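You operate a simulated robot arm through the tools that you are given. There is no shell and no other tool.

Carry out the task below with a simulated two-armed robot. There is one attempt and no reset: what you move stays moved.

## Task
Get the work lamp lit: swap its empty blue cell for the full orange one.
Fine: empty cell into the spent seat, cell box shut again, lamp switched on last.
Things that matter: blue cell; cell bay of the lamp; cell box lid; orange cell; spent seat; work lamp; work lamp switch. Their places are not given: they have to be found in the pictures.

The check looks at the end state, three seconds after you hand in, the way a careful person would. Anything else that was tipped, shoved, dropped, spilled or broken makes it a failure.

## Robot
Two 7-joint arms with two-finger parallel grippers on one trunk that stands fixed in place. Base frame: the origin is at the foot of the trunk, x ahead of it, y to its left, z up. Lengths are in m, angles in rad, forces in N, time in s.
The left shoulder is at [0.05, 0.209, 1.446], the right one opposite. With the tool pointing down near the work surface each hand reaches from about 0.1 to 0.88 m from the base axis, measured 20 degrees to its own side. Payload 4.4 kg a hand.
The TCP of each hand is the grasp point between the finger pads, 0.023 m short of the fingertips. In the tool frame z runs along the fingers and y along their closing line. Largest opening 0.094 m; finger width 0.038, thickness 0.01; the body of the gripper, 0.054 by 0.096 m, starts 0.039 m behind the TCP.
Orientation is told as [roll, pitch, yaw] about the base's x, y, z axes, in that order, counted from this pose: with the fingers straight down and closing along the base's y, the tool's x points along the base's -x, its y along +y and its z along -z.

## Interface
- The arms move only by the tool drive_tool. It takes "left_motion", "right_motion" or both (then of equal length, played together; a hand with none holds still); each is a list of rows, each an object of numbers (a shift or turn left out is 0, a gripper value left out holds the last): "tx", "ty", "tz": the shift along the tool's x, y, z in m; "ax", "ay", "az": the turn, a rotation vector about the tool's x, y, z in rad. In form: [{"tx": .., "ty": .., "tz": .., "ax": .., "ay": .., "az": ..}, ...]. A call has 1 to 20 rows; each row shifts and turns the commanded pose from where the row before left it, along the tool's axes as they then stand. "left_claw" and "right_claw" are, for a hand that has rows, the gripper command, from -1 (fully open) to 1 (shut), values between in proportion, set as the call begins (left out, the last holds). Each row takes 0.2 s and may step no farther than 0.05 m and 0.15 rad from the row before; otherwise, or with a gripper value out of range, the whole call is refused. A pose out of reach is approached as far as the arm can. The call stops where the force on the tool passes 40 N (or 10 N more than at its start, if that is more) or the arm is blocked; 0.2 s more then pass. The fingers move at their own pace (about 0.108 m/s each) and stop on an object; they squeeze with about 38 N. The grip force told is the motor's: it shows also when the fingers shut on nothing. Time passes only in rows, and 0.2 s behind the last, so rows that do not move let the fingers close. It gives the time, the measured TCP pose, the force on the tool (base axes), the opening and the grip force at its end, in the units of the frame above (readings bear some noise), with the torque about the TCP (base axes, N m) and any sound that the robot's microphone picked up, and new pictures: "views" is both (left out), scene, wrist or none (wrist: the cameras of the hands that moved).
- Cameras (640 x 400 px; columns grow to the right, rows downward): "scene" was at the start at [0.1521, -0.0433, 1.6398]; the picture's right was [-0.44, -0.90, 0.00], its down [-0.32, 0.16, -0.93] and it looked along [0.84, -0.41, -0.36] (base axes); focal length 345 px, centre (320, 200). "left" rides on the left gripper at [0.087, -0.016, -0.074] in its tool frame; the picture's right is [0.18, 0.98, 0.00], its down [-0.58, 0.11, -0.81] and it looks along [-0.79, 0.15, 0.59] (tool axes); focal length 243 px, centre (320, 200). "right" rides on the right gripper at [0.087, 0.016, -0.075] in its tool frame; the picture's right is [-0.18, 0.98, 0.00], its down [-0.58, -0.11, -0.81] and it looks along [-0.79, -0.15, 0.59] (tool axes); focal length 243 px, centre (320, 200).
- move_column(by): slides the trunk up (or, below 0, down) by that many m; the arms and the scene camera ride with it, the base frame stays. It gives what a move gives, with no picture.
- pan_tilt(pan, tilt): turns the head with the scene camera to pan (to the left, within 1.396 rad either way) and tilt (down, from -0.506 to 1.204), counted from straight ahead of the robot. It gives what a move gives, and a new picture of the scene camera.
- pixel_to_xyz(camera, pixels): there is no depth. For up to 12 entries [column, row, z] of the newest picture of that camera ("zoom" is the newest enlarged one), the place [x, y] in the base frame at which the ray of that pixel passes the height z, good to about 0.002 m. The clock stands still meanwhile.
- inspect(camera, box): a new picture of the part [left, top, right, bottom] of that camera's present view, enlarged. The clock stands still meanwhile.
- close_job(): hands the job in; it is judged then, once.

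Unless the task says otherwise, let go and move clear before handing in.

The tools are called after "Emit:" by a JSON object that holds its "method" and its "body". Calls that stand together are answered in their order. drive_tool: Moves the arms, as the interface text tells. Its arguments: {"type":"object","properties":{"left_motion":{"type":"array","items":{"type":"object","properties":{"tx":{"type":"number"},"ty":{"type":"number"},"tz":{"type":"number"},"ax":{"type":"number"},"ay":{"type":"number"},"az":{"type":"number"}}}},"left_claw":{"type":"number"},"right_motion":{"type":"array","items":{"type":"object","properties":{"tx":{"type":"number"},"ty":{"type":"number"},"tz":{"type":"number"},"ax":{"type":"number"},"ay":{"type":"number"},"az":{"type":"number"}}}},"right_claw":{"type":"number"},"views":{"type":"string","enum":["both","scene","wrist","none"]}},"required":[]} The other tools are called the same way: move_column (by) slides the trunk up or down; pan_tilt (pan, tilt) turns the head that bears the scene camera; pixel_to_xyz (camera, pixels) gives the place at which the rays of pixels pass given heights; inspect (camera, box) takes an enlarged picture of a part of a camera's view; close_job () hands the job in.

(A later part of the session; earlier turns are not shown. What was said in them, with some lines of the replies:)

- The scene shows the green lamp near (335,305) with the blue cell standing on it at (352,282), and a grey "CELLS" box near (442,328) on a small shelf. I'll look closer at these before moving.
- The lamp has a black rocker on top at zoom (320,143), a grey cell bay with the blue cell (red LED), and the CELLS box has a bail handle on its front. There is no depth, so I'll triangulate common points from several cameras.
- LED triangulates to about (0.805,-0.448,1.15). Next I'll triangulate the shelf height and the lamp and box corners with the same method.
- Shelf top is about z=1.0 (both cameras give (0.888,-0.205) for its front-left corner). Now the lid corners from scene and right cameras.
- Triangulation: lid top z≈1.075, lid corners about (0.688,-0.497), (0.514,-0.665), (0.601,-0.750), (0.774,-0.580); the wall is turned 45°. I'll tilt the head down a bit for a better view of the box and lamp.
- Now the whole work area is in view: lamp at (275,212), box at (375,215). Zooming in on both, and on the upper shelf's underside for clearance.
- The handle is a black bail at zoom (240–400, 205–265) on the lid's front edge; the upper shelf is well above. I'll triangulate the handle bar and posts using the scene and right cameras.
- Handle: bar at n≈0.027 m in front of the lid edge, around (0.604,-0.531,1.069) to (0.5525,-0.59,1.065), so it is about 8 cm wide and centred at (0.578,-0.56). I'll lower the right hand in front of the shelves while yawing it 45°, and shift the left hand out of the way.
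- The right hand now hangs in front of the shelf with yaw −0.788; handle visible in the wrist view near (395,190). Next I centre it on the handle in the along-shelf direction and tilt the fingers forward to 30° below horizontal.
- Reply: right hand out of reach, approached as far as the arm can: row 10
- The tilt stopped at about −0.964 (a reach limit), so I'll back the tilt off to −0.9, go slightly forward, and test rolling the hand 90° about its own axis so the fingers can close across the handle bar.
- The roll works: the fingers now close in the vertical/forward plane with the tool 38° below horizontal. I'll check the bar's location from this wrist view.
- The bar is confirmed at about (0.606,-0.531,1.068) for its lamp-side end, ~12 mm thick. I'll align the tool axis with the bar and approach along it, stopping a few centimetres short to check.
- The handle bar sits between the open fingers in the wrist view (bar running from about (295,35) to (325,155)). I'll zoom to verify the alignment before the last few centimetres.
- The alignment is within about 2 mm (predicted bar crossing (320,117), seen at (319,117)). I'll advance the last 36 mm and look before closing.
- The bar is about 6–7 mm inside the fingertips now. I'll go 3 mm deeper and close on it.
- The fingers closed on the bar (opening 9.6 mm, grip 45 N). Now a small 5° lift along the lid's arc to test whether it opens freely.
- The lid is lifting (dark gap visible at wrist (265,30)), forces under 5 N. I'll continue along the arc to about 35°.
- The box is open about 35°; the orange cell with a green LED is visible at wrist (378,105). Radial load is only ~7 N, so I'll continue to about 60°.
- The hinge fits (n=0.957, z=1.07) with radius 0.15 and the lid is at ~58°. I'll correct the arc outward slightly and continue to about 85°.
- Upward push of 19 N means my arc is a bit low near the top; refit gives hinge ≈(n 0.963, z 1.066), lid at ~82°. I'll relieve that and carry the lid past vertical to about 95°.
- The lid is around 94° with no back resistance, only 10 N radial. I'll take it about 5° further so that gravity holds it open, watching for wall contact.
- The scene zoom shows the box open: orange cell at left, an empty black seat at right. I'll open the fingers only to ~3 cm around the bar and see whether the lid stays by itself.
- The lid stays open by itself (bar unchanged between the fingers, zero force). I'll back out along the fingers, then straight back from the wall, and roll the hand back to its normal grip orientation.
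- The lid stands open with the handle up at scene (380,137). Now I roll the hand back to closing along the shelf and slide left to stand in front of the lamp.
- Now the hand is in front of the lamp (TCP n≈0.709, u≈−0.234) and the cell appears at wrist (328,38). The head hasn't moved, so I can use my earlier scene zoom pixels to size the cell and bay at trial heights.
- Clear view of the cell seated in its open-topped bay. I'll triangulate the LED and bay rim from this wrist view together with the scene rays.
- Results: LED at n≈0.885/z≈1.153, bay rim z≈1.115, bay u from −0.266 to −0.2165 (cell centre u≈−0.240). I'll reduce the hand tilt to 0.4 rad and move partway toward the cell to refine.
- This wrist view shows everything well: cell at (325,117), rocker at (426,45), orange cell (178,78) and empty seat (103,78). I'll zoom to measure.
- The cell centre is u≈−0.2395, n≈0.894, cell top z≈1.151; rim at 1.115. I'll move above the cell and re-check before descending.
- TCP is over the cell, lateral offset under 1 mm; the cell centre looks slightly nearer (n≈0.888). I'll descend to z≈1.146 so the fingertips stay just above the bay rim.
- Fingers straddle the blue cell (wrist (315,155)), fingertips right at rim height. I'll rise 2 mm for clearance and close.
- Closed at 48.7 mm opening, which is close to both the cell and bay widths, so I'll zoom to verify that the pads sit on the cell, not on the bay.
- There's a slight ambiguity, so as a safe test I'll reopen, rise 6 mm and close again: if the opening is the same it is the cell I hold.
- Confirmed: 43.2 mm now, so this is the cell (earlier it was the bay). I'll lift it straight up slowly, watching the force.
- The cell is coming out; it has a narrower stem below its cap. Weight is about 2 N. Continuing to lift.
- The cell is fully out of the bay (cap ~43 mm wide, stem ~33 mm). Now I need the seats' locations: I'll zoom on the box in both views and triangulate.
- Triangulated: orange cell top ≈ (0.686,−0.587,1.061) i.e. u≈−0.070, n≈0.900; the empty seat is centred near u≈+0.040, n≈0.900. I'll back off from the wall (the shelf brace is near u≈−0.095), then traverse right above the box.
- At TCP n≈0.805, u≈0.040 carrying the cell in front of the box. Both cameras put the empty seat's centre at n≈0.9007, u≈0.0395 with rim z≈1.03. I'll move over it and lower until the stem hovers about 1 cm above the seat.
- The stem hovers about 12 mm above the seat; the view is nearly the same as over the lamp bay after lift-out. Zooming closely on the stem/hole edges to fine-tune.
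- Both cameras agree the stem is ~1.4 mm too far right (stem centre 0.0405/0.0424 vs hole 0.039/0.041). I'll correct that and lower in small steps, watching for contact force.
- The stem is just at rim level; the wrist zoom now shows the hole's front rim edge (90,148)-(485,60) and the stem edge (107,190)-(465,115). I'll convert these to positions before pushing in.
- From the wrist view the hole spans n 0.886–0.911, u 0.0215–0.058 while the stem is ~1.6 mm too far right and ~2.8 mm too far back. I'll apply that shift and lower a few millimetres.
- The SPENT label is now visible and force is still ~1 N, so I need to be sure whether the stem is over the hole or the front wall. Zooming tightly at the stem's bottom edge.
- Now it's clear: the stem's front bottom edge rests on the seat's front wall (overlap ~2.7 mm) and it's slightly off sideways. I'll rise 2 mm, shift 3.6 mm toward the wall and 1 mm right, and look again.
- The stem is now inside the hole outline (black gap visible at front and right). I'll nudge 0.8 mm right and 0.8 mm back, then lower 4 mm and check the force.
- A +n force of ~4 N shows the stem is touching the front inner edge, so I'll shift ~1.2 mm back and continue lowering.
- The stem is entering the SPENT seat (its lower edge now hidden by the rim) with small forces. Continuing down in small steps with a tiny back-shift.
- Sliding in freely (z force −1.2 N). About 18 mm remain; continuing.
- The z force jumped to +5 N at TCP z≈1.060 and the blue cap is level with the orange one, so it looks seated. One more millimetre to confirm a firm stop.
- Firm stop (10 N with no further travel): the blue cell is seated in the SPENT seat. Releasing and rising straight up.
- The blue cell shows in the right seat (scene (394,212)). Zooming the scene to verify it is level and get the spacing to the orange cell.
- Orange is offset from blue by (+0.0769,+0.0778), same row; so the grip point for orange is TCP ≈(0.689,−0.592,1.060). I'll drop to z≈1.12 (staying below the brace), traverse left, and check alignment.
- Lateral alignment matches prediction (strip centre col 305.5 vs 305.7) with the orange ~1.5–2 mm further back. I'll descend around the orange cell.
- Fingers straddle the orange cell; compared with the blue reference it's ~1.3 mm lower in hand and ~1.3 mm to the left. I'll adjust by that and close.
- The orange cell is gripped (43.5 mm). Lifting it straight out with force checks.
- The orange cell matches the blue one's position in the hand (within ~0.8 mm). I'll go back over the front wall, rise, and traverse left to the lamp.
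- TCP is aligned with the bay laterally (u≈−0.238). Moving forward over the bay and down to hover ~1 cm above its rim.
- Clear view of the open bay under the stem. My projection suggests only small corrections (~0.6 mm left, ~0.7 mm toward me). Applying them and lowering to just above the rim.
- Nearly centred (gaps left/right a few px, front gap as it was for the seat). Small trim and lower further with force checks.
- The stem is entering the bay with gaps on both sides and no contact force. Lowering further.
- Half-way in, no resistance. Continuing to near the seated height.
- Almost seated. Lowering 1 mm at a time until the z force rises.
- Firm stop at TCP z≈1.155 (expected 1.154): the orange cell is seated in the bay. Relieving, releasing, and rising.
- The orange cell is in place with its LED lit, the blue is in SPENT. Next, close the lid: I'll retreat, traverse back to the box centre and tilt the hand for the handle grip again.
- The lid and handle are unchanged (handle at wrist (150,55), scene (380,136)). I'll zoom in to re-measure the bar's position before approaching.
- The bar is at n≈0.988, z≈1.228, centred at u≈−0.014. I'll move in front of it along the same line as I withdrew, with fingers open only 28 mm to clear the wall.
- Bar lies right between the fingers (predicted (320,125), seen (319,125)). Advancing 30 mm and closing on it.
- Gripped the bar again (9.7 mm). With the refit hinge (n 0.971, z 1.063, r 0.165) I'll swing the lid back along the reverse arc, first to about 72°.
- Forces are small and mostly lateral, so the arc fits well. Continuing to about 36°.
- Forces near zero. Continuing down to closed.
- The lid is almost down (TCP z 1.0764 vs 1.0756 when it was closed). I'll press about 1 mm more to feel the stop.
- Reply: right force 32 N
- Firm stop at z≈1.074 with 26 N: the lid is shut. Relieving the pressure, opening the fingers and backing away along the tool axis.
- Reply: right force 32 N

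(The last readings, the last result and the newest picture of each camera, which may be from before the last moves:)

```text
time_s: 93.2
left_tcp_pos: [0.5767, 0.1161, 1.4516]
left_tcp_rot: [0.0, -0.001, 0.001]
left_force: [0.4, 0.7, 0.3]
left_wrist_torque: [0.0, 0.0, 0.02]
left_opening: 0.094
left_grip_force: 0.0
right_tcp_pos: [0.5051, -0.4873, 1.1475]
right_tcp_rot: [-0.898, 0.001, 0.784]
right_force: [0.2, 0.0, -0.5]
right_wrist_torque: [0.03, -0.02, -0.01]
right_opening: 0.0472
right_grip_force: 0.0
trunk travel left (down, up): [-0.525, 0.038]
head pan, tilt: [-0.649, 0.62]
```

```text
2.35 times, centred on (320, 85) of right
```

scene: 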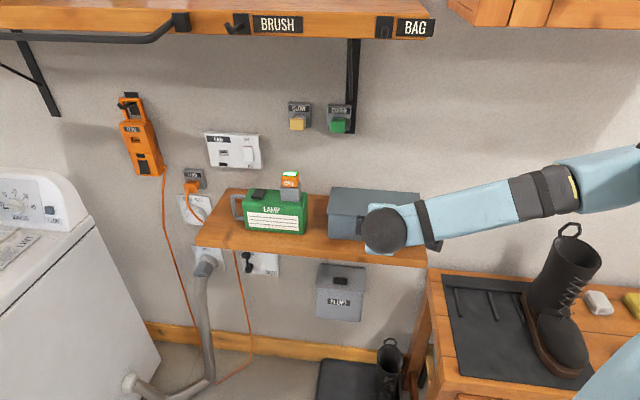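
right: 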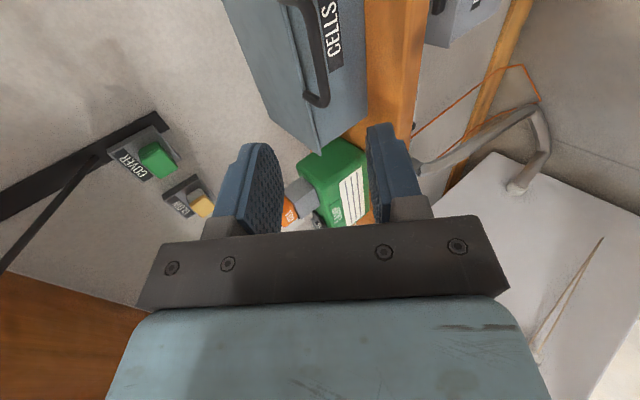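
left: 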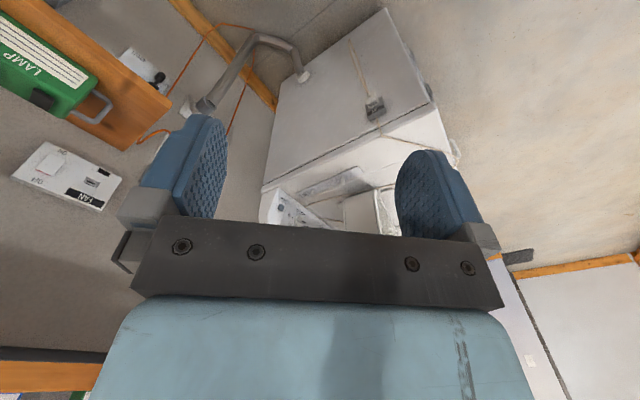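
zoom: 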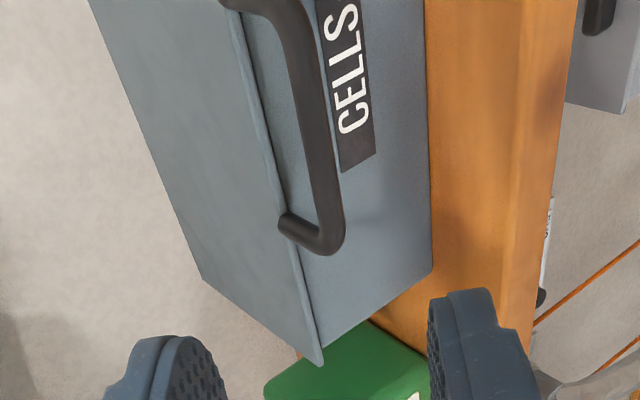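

The box is closed again, just as it was originally. Now the lamp switch: I'll measure the rocker's position from scene pixels and zoom on it.

Emit:
{"method": "pixel_to_xyz", "body": {"camera": "scene", "pixels": [[255.65, 188.0, 1.08], [255.65, 188.0, 1.09], [255.65, 188.0, 1.1], [266.2, 188.8, 1.08], [266.2, 188.8, 1.09], [266.2, 188.8, 1.1], [251.4, 196.2, 1.09], [262.8, 196.6, 1.09], [251.4, 196.2, 1.1], [262.8, 196.6, 1.1]]}}

Emit:
{"method": "inspect", "body": {"camera": "scene", "box": [235, 170, 315, 240]}}

Emit:
{"method": "inspect", "body": {"camera": "scene", "box": [320, 175, 430, 255]}}

```text
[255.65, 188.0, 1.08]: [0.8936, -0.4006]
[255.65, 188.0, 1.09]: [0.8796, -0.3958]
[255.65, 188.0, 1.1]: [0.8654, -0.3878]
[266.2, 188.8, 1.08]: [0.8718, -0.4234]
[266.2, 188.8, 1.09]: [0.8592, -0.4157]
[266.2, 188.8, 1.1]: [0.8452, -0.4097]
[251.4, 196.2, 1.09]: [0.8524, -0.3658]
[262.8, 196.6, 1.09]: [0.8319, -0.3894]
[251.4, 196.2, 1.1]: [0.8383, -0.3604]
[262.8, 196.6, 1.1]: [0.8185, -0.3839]
```

```text
5.71 times, centred on (275, 205) of scene
```

zoom: 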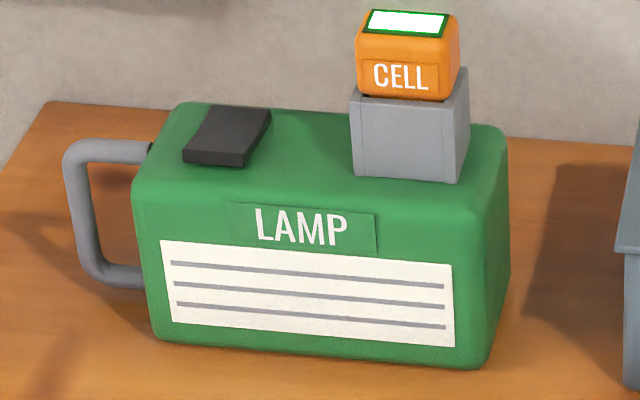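

```text
5.00 times, centred on (375, 215) of scene
```

zoom: 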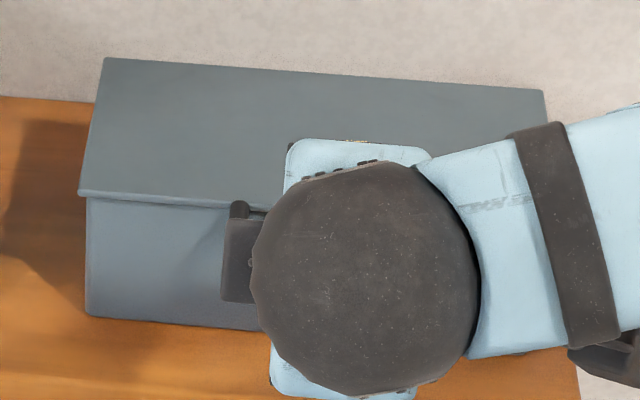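

The lid, lamp and orange cell all look right. I'll roll the hand back, move to the lamp's left half with the tool pointing straight down for a better look at the rocker.

Emit:
{"method": "drive_tool", "body": {"right_motion": [{"ty": -0.0385, "tz": -0.0305}, {"az": 0.1428}, {"az": 0.1428}, {"az": 0.1428}, {"az": 0.1428}, {"az": 0.1428}, {"az": 0.1428}, {"az": 0.1428}, {"az": 0.1428}, {"az": 0.1428}, {"az": 0.1428}, {"az": 0.1428}, {}], "views": "none"}}

Emit:
{"method": "drive_tool", "body": {"right_motion": [{"ty": 0.045}, {"ty": 0.045}, {"ty": 0.045}, {"ty": 0.045}, {"ty": 0.045}, {"ty": 0.045}, {"ay": 0.15}, {"ay": 0.15}, {"ay": 0.15}, {"ay": 0.15}, {"ay": 0.15}, {"ay": 0.15}, {}], "right_claw": 1, "views": "both"}}

```text
time_s: 96.0
left_tcp_pos: [0.576, 0.1167, 1.4513]
left_tcp_rot: [0.0, 0.001, 0.002]
left_force: [0.4, -0.5, -0.8]
left_wrist_torque: [0.01, -0.01, 0.01]
left_opening: 0.0937
left_grip_force: 0.1
right_tcp_pos: [0.5065, -0.4867, 1.1964]
right_tcp_rot: [0.004, -0.9, -0.791]
right_force: [0.2, 0.3, 0.1]
right_wrist_torque: [0.02, -0.01, -0.02]
right_opening: 0.0469
right_grip_force: 0.0
trunk travel left (down, up): [-0.525, 0.038]
head pan, tilt: [-0.649, 0.62]
```

```text
time_s: 98.8
left_tcp_pos: [0.5762, 0.1157, 1.4503]
left_tcp_rot: [-0.001, 0.0, 0.001]
left_force: [-0.3, -1.1, 0.5]
left_wrist_torque: [-0.05, 0.01, 0.0]
left_opening: 0.0939
left_grip_force: 0.2
right_tcp_pos: [0.6971, -0.2965, 1.1972]
right_tcp_rot: [-0.001, 0.001, -0.789]
right_force: [0.8, 0.5, 0.5]
right_wrist_torque: [0.02, 0.03, 0.0]
right_opening: 0.0
right_grip_force: 37.7
trunk travel left (down, up): [-0.525, 0.038]
head pan, tilt: [-0.649, 0.62]
```

scene: 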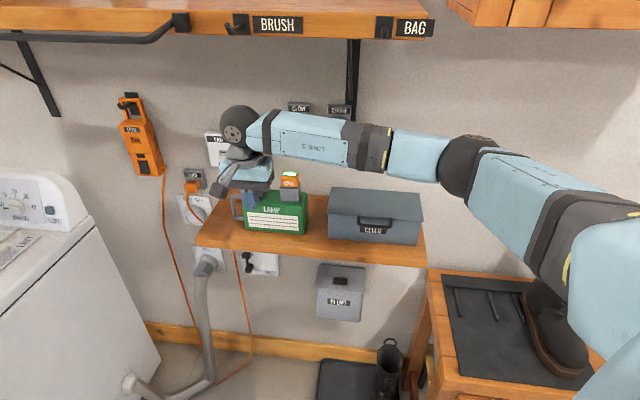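
right: 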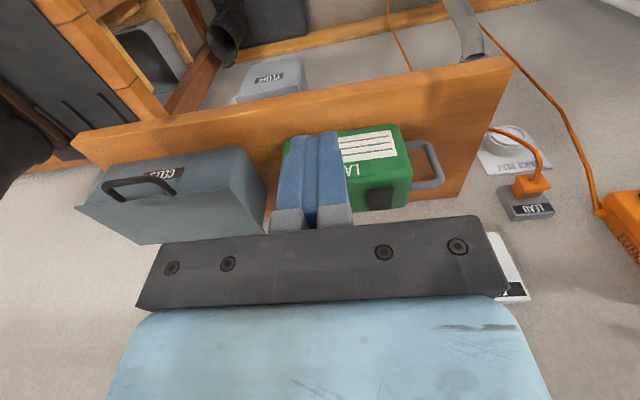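

The tool points straight down with fingers shut; rocker visible at wrist (382,197). Zooming.

Emit:
{"method": "inspect", "body": {"camera": "right", "box": [330, 120, 460, 215]}}

Emit:
{"method": "inspect", "body": {"camera": "scene", "box": [320, 175, 430, 255]}}

```text
4.21 times, centred on (395, 168) of right
```

zoom: 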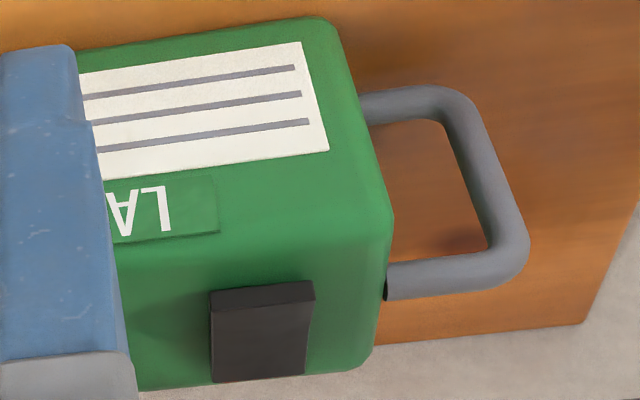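

```text
5.00 times, centred on (375, 215) of scene
```

zoom: 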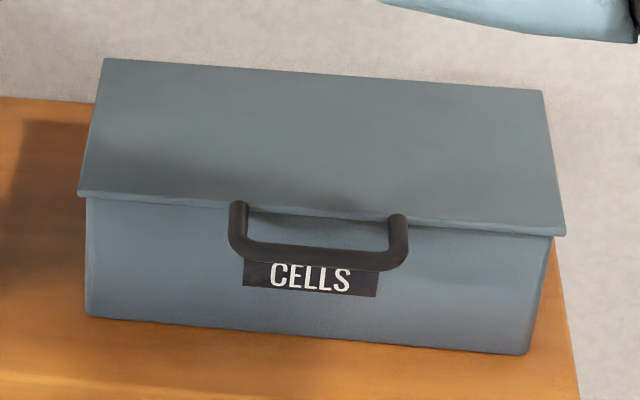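

The box matches its original appearance exactly. I need the rocker's profile, so I'll zoom tighter on it in both views.

Emit:
{"method": "inspect", "body": {"camera": "scene", "box": [243, 180, 278, 205]}}

Emit:
{"method": "inspect", "body": {"camera": "right", "box": [365, 180, 410, 215]}}

```text
16.00 times, centred on (260, 192) of scene
```

zoom: 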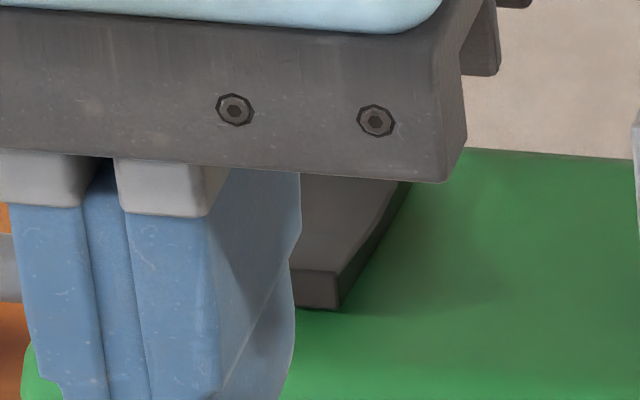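

```text
11.43 times, centred on (388, 198) of right
```

zoom: 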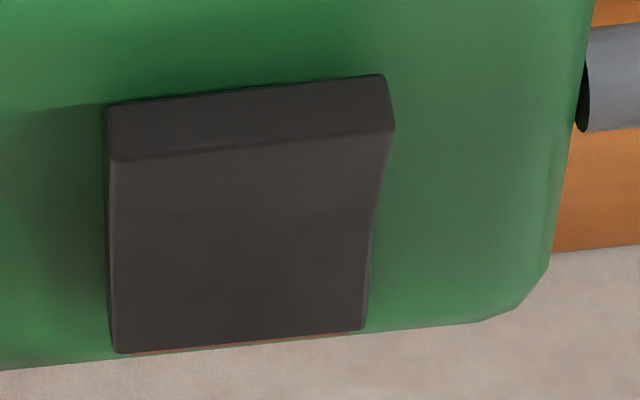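

The near end shows a vertical face; I need an unobstructed scene view to judge which end is raised. Moving the hand aside.

Emit:
{"method": "drive_tool", "body": {"right_motion": [{"ty": -0.045}, {"ty": -0.045}, {"ty": -0.045}, {}], "views": "wrist"}}

Emit:
{"method": "inspect", "body": {"camera": "scene", "box": [243, 180, 278, 205]}}

Emit:
{"method": "inspect", "body": {"camera": "right", "box": [420, 140, 510, 210]}}

```text
time_s: 99.8
left_tcp_pos: [0.578, 0.1159, 1.4511]
left_tcp_rot: [0.0, 0.0, 0.003]
left_force: [0.3, 0.2, 0.0]
left_wrist_torque: [0.01, 0.02, -0.03]
left_opening: 0.0941
left_grip_force: 0.1
right_tcp_pos: [0.5998, -0.3916, 1.1966]
right_tcp_rot: [0.0, 0.001, -0.786]
right_force: [0.2, 0.0, 0.7]
right_wrist_torque: [0.02, 0.03, 0.01]
right_opening: 0.0
right_grip_force: 37.8
trunk travel left (down, up): [-0.525, 0.038]
head pan, tilt: [-0.649, 0.62]
```

right: 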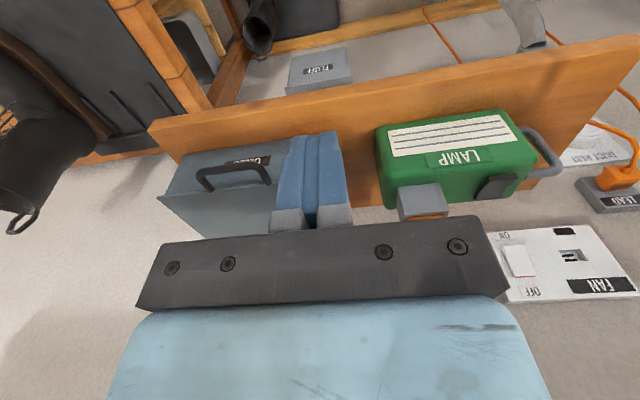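

```text
16.00 times, centred on (260, 192) of scene
```

zoom: 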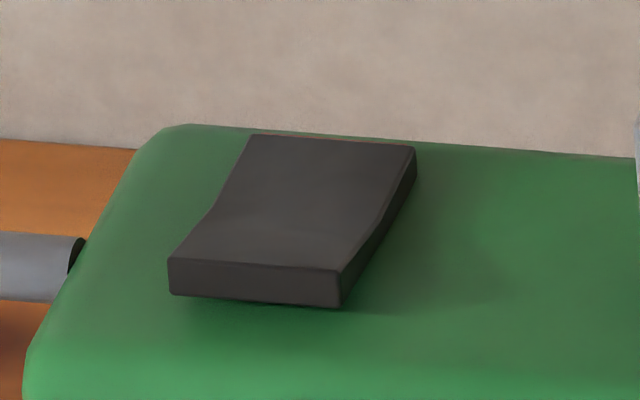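

```text
5.71 times, centred on (465, 175) of right
```

zoom: 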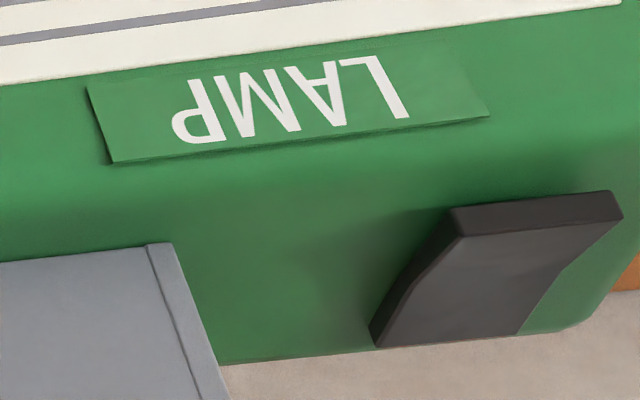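

Now it's clear: in the 16x scene view the rocker's back half is flat and its front half rises toward the front edge (front face (170–342, 262–305)). I'll triangulate the front edge for pressing.

Emit:
{"method": "pixel_to_xyz", "body": {"camera": "scene", "pixels": [[261.4, 196.25, 1.08], [261.4, 196.25, 1.1], [250.6, 195.75, 1.08], [250.6, 195.75, 1.1], [265.9, 188.7, 1.08], [265.9, 188.7, 1.1], [255.6, 188.1, 1.08], [255.6, 188.1, 1.1]]}}

Emit:
{"method": "pixel_to_xyz", "body": {"camera": "right", "pixels": [[489.9, 181.5, 1.08], [489.9, 181.5, 1.1], [517.9, 177.3, 1.08], [517.9, 177.3, 1.1], [475, 200.4, 1.08], [475, 200.4, 1.1], [499.7, 198.6, 1.08], [499.7, 198.6, 1.1]]}}

```text
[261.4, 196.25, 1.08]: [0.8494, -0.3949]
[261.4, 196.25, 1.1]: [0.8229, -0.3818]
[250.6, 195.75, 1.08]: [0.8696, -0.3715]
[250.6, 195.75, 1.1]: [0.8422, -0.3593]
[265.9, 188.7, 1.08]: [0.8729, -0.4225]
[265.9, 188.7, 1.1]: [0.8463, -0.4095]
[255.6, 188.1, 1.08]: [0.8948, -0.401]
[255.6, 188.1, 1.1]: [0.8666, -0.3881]
```

```text
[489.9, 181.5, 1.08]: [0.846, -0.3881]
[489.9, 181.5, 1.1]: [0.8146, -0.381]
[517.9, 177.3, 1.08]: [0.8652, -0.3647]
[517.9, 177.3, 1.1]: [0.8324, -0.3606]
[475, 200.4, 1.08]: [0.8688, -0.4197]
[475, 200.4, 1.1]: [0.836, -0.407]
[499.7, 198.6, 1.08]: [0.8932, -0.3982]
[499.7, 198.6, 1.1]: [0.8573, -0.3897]
```

Front edge top ≈ z 1.088, rocker spans n≈0.863–0.915, u≈−0.318 to −0.347. I'll press its raised front end with the closed fingertips: first tilt to 0.6 rad, go left and forward above the rocker.

Emit:
{"method": "drive_tool", "body": {"right_motion": [{"ay": -0.15}, {"ay": -0.15}, {"ay": -0.15}, {"ay": -0.15}, {"ty": 0.0473}, {"ty": 0.0473}, {"ty": 0.0473}, {"ty": 0.0473}, {"tx": -0.0349, "tz": 0.0239}, {"tx": -0.0349, "tz": 0.0239}, {"tx": -0.0349, "tz": 0.0239}, {"tx": -0.0347, "tz": 0.0238}, {}], "views": "both"}}

Emit:
{"method": "inspect", "body": {"camera": "scene", "box": [225, 140, 325, 220]}}

Emit:
{"method": "inspect", "body": {"camera": "right", "box": [240, 0, 420, 150]}}

```text
time_s: 102.6
left_tcp_pos: [0.5758, 0.1163, 1.4516]
left_tcp_rot: [-0.002, -0.001, 0.002]
left_force: [0.7, 0.4, 0.8]
left_wrist_torque: [-0.01, 0.01, -0.01]
left_opening: 0.0939
left_grip_force: 0.1
right_tcp_pos: [0.8529, -0.3741, 1.1955]
right_tcp_rot: [-0.001, -0.602, -0.787]
right_force: [0.1, -0.1, 0.8]
right_wrist_torque: [0.03, 0.0, 0.0]
right_opening: 0.0
right_grip_force: 38.5
trunk travel left (down, up): [-0.525, 0.038]
head pan, tilt: [-0.649, 0.62]
```

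scene: 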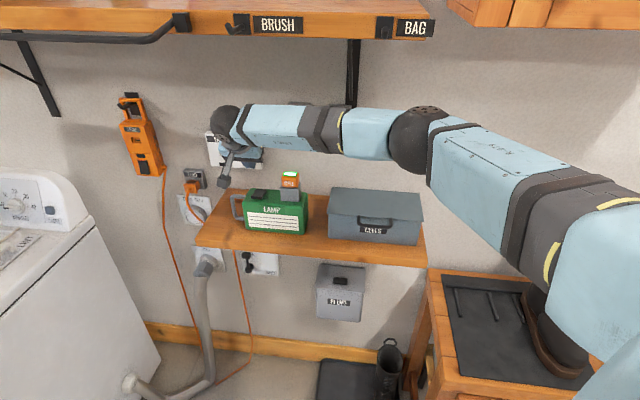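
right: 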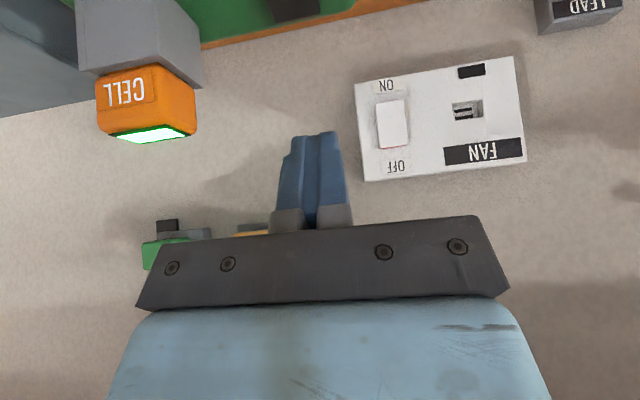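

```text
5.00 times, centred on (275, 180) of scene
```

zoom: 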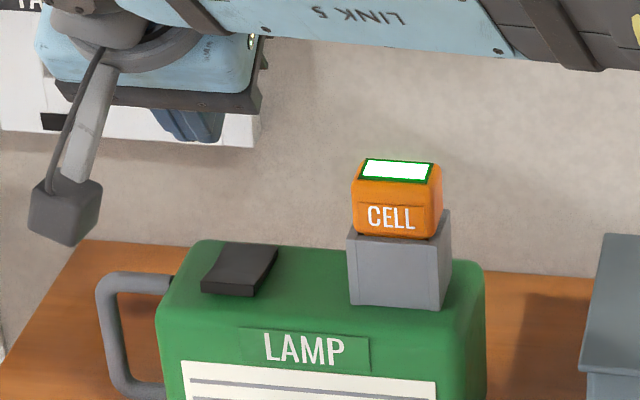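

```text
2.67 times, centred on (330, 75) of right
```

zoom: 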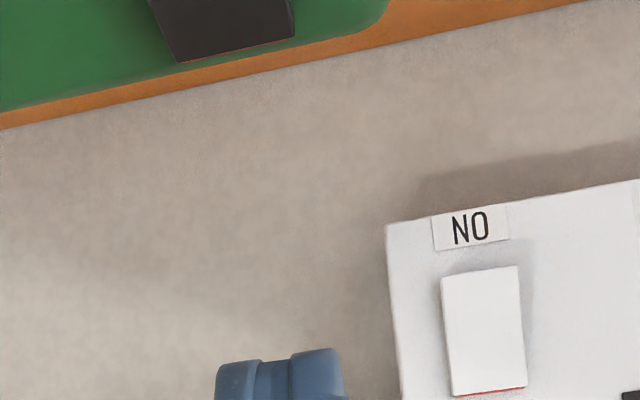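

The closed fingers are above the rocker; wrist estimate puts its centre at u≈−0.328, so I shift 4.6 mm right and descend to just above it.

Emit:
{"method": "drive_tool", "body": {"right_motion": [{"ty": -0.0046, "tx": -0.0017, "tz": 0.0011}, {"tx": 0.0198, "tz": 0.0289}, {"tx": 0.0198, "tz": 0.0289}, {}], "views": "both"}}

Emit:
{"method": "inspect", "body": {"camera": "scene", "box": [225, 150, 305, 220]}}

Emit:
{"method": "inspect", "body": {"camera": "right", "box": [220, 40, 420, 190]}}

```text
time_s: 103.6
left_tcp_pos: [0.5743, 0.1159, 1.4519]
left_tcp_rot: [0.001, -0.003, 0.0]
left_force: [0.3, -1.1, -0.1]
left_wrist_torque: [0.0, -0.03, 0.0]
left_opening: 0.0938
left_grip_force: 0.1
right_tcp_pos: [0.8508, -0.3831, 1.1264]
right_tcp_rot: [0.002, -0.602, -0.786]
right_force: [0.0, 0.1, 0.8]
right_wrist_torque: [-0.02, -0.02, 0.03]
right_opening: 0.0003
right_grip_force: 38.2
trunk travel left (down, up): [-0.525, 0.038]
head pan, tilt: [-0.649, 0.62]
```

scene: 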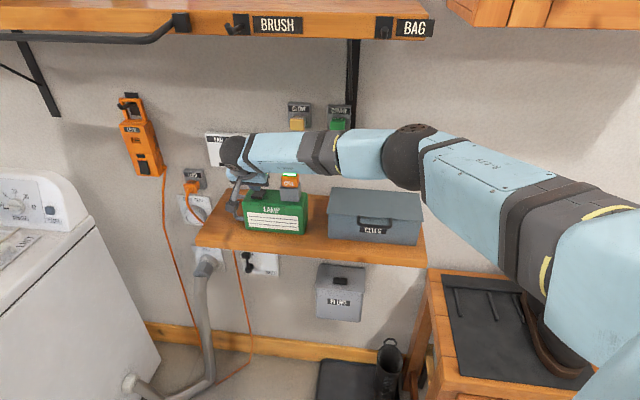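
right: 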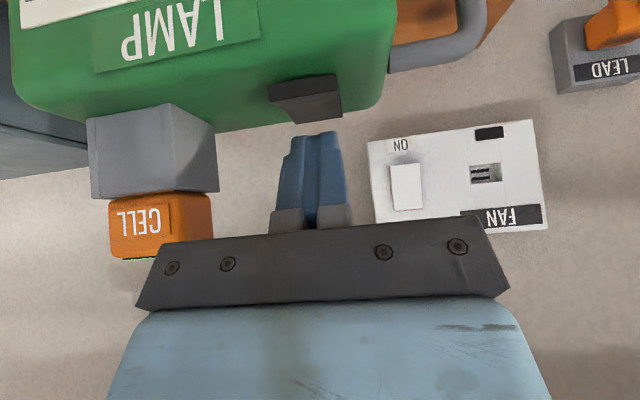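

```text
5.71 times, centred on (265, 185) of scene
```

zoom: 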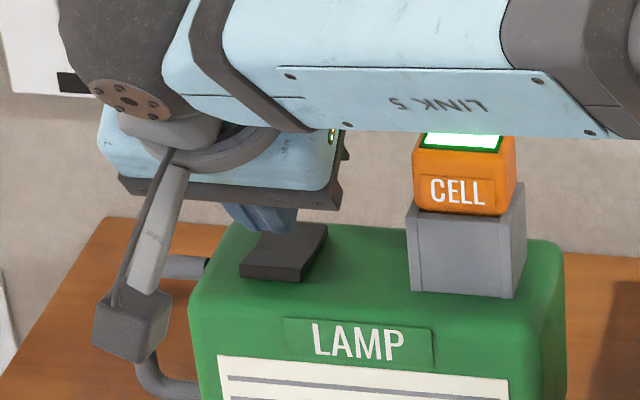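

```text
2.67 times, centred on (320, 115) of right
```

zoom: 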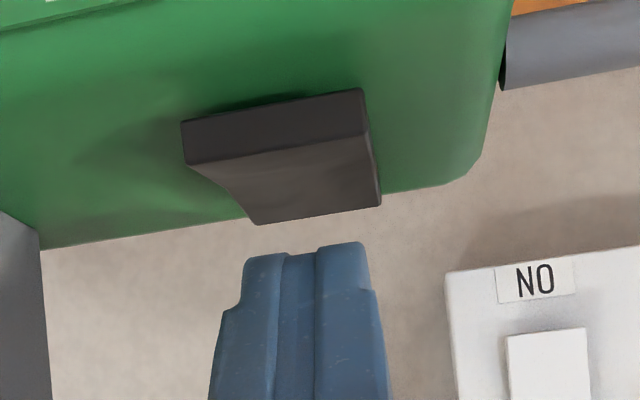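

Fingertips are centred over the rocker's front part (rocker u≈−0.329, TCP u≈−0.331; contact ~16 mm in front of its pivot). Lowering in small steps until contact.

Emit:
{"method": "drive_tool", "body": {"right_motion": [{"tx": 0.00113, "tz": 0.00165}, {"tx": 0.00113, "tz": 0.00165}, {"tx": 0.00113, "tz": 0.00165}, {"tx": 0.00113, "tz": 0.00165}, {}], "views": "none"}}

Emit:
{"method": "drive_tool", "body": {"right_motion": [{"tx": 0.00113, "tz": 0.00165}, {"tx": 0.00113, "tz": 0.00165}, {}], "views": "wrist"}}

Emit:
{"method": "inspect", "body": {"camera": "right", "box": [220, 40, 420, 190]}}

```text
time_s: 104.8
left_tcp_pos: [0.5752, 0.1161, 1.4515]
left_tcp_rot: [0.001, 0.0, 0.001]
left_force: [0.3, -0.5, -0.9]
left_wrist_torque: [0.0, 0.02, -0.01]
left_opening: 0.0941
left_grip_force: 0.0
right_tcp_pos: [0.8528, -0.3825, 1.1186]
right_tcp_rot: [0.001, -0.599, -0.788]
right_force: [-0.4, -0.3, 2.8]
right_wrist_torque: [0.01, 0.02, -0.05]
right_opening: 0.0
right_grip_force: 37.9
trunk travel left (down, up): [-0.525, 0.038]
head pan, tilt: [-0.649, 0.62]
```

```text
time_s: 105.6
left_tcp_pos: [0.5745, 0.1162, 1.4527]
left_tcp_rot: [0.0, -0.003, 0.003]
left_force: [0.1, 0.5, 0.6]
left_wrist_torque: [0.01, 0.0, 0.05]
left_opening: 0.0941
left_grip_force: 0.0
right_tcp_pos: [0.8532, -0.3814, 1.1167]
right_tcp_rot: [0.001, -0.603, -0.79]
right_force: [2.2, -0.6, 9.2]
right_wrist_torque: [0.02, -0.05, 0.08]
right_opening: 0.0
right_grip_force: 37.3
trunk travel left (down, up): [-0.525, 0.038]
head pan, tilt: [-0.649, 0.62]
```

right: 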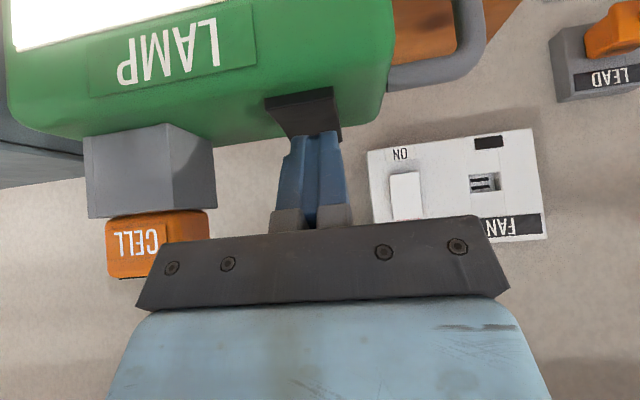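

```text
2.67 times, centred on (320, 115) of right
```

zoom: 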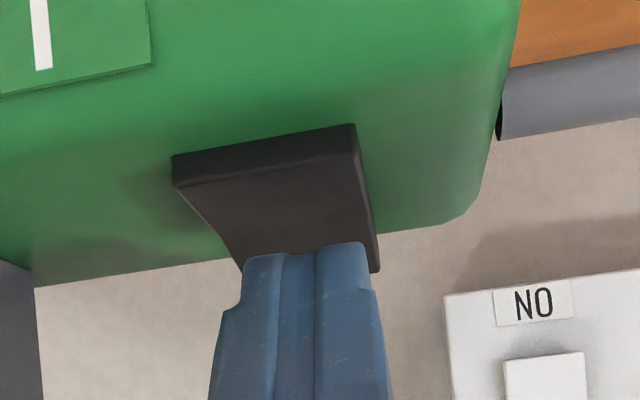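

Contact at ~9 N, and the lamp's white panel now looks brilliantly white in the wrist view (15–240, 0–40) — it may be lit. Checking in the scene.

Emit:
{"method": "inspect", "body": {"camera": "scene", "box": [225, 150, 325, 240]}}

Emit:
{"method": "inspect", "body": {"camera": "right", "box": [0, 0, 260, 120]}}

```text
4.44 times, centred on (275, 195) of scene
```

zoom: 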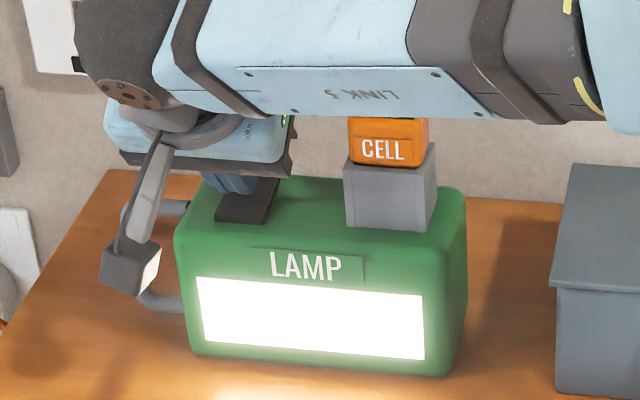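

```text
2.46 times, centred on (130, 60) of right
```

zoom: 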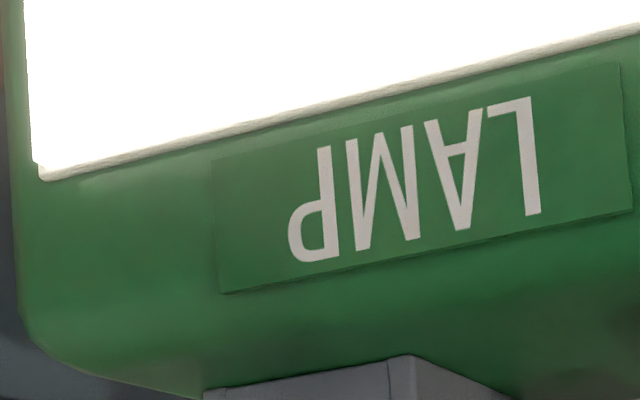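

The lamp is lit. I'll press 1–2 mm more to make sure the rocker latches, then lift away and verify it stays lit.

Emit:
{"method": "drive_tool", "body": {"right_motion": [{"tx": 0.00057, "tz": 0.00083}, {}], "views": "none"}}

Emit:
{"method": "drive_tool", "body": {"right_motion": [{"tx": 0.00057, "tz": 0.00083}, {}], "views": "none"}}

```text
time_s: 106.2
left_tcp_pos: [0.5744, 0.116, 1.452]
left_tcp_rot: [-0.001, 0.0, 0.002]
left_force: [0.0, -1.3, -1.0]
left_wrist_torque: [0.03, 0.03, 0.01]
left_opening: 0.0941
left_grip_force: 0.1
right_tcp_pos: [0.8515, -0.3811, 1.1162]
right_tcp_rot: [0.001, -0.602, -0.789]
right_force: [4.6, -1.2, 15.9]
right_wrist_torque: [0.0, -0.13, -0.02]
right_opening: 0.0
right_grip_force: 37.8
trunk travel left (down, up): [-0.525, 0.038]
head pan, tilt: [-0.649, 0.62]
```

```text
time_s: 106.8
left_tcp_pos: [0.5725, 0.1169, 1.4511]
left_tcp_rot: [-0.003, -0.001, 0.002]
left_force: [0.3, 0.9, 0.7]
left_wrist_torque: [0.01, 0.0, 0.03]
left_opening: 0.094
left_grip_force: 0.1
right_tcp_pos: [0.852, -0.3813, 1.1172]
right_tcp_rot: [0.004, -0.604, -0.789]
right_force: [8.0, -1.7, 23.2]
right_wrist_torque: [0.02, -0.14, 0.01]
right_opening: 0.0001
right_grip_force: 37.5
trunk travel left (down, up): [-0.525, 0.038]
head pan, tilt: [-0.649, 0.62]
```

The rocker is fully bottomed (23 N, no travel). Lifting straight up and retreating.

Emit:
{"method": "drive_tool", "body": {"right_motion": [{"tx": -0.0057, "tz": -0.0083}, {"tx": -0.0141, "tz": -0.0206}, {"tx": -0.0198, "tz": -0.0289}, {"tx": 0.033, "tz": -0.0226}, {"tx": 0.033, "tz": -0.0226}, {"tx": 0.033, "tz": -0.0226}, {"tx": 0.033, "tz": -0.0226}, {"ty": -0.045}, {"ty": -0.045}, {"ty": -0.045}, {}], "views": "both"}}

Emit:
{"method": "inspect", "body": {"camera": "scene", "box": [225, 150, 325, 240]}}

Emit:
{"method": "inspect", "body": {"camera": "scene", "box": [320, 175, 430, 255]}}

```text
time_s: 109.2
left_tcp_pos: [0.5769, 0.1143, 1.4516]
left_tcp_rot: [0.001, -0.002, 0.001]
left_force: [0.3, 0.1, -0.6]
left_wrist_torque: [-0.02, 0.01, 0.01]
left_opening: 0.0939
left_grip_force: 0.1
right_tcp_pos: [0.644, -0.3648, 1.181]
right_tcp_rot: [0.0, -0.6, -0.786]
right_force: [0.0, 0.8, 0.3]
right_wrist_torque: [-0.01, 0.0, -0.05]
right_opening: 0.0
right_grip_force: 37.7
trunk travel left (down, up): [-0.525, 0.038]
head pan, tilt: [-0.649, 0.62]
```

scene: 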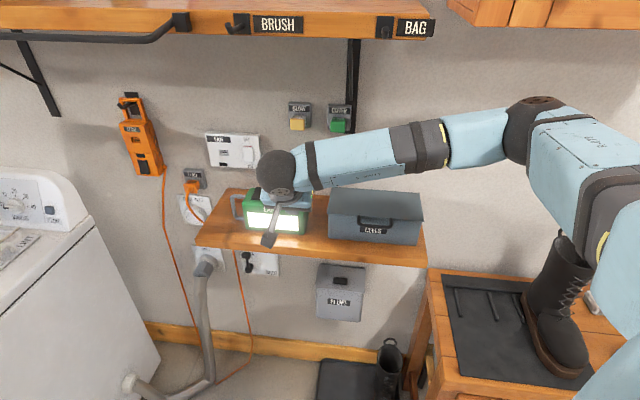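
right: 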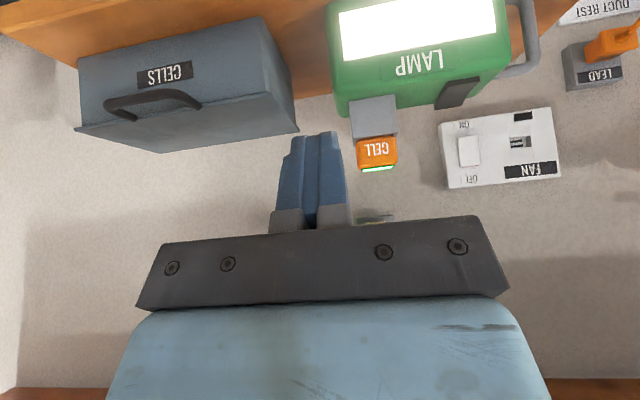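

```text
4.44 times, centred on (275, 195) of scene
```

zoom: 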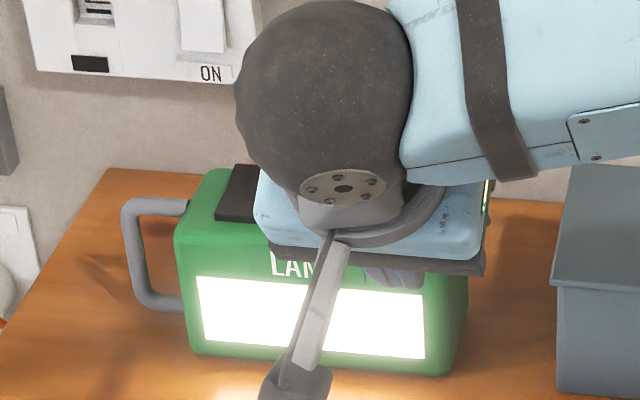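

```text
5.00 times, centred on (375, 215) of scene
```

zoom: 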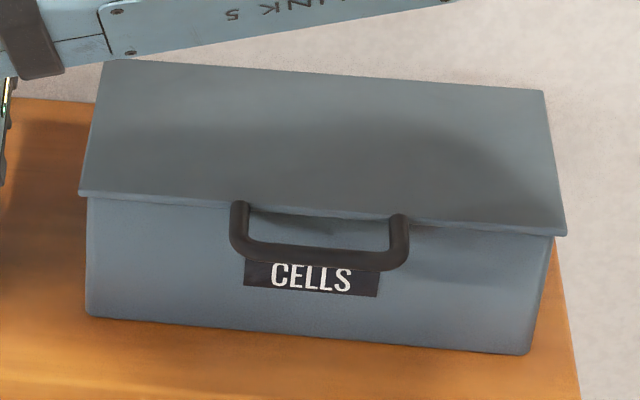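

The lamp stays lit after release, the box lid is shut. I'll move the arm clear and take a final look at everything.

Emit:
{"method": "drive_tool", "body": {"right_motion": [{"tx": 0.033, "tz": -0.0226}, {"tx": 0.033, "tz": -0.0226}, {"ay": 0.15}, {"ay": 0.15}, {"ay": 0.15}, {"ay": 0.15}, {"ty": -0.045}, {"ty": -0.045}, {"ty": -0.045}, {"ty": -0.045}, {}], "right_claw": -1, "views": "both"}}

Emit:
{"method": "inspect", "body": {"camera": "scene", "box": [220, 150, 340, 245]}}

```text
time_s: 111.6
left_tcp_pos: [0.5782, 0.1149, 1.4508]
left_tcp_rot: [-0.001, 0.002, 0.001]
left_force: [-0.3, 0.0, -0.1]
left_wrist_torque: [-0.02, 0.0, 0.02]
left_opening: 0.0937
left_grip_force: 0.1
right_tcp_pos: [0.4639, -0.4317, 1.1864]
right_tcp_rot: [-0.002, 0.0, -0.788]
right_force: [-0.3, 0.3, 0.0]
right_wrist_torque: [0.01, 0.02, -0.01]
right_opening: 0.0941
right_grip_force: 0.0
trunk travel left (down, up): [-0.525, 0.038]
head pan, tilt: [-0.649, 0.62]
```

scene: 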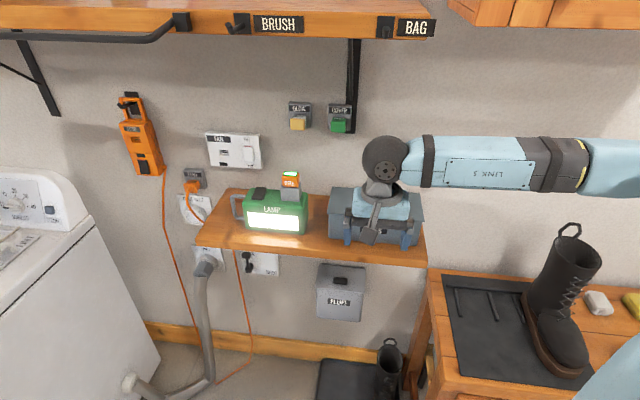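
right: 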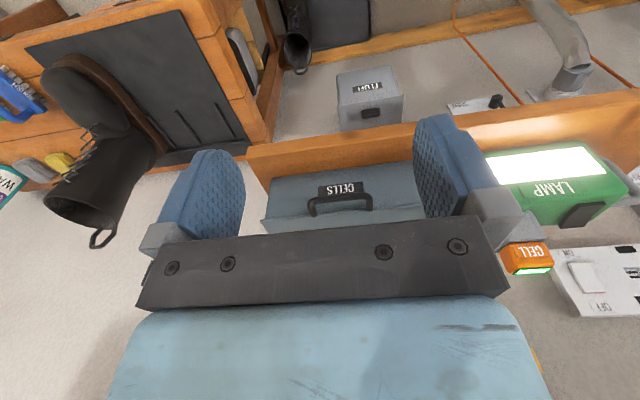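

```text
4.21 times, centred on (280, 198) of scene
```

zoom: 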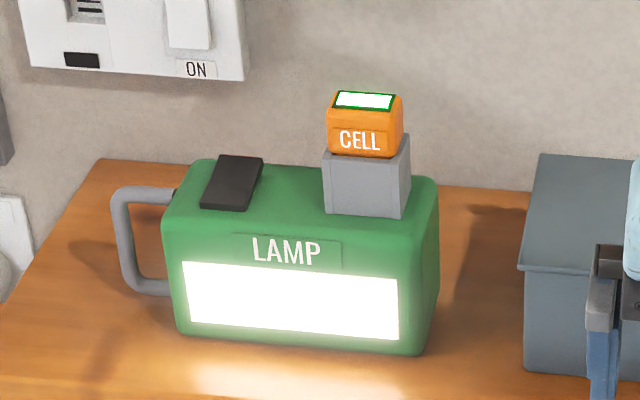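

The lamp is lit and its rocker has latched, with the orange cell seated in the bay. The blue cell is in the SPENT seat, the box lid is shut, and the arm is clear with nothing else disturbed. Handing in.

Emit:
{"method": "close_job", "body": {}}

```text
The job is handed in.
```

The work lamp is lit. The full orange cell is seated in the lamp's bay and the lamp's switch stays on by itself.

- **Blue cell:** it is pressed fully down into the SPENT seat of the cell box.
- **Cell box:** the lid is shut, and in the last clear view it looked the same as at the start.
- **Order:** the switch was pressed last, after the lid was closed.
- **Surroundings:** I saw nothing else tipped or moved. At one point the gripper closed on the lamp's bay instead of the cell. I noticed before lifting and regripped, and the lamp showed no shift that I could see.

The job is handed in. I have not seen the check's result.
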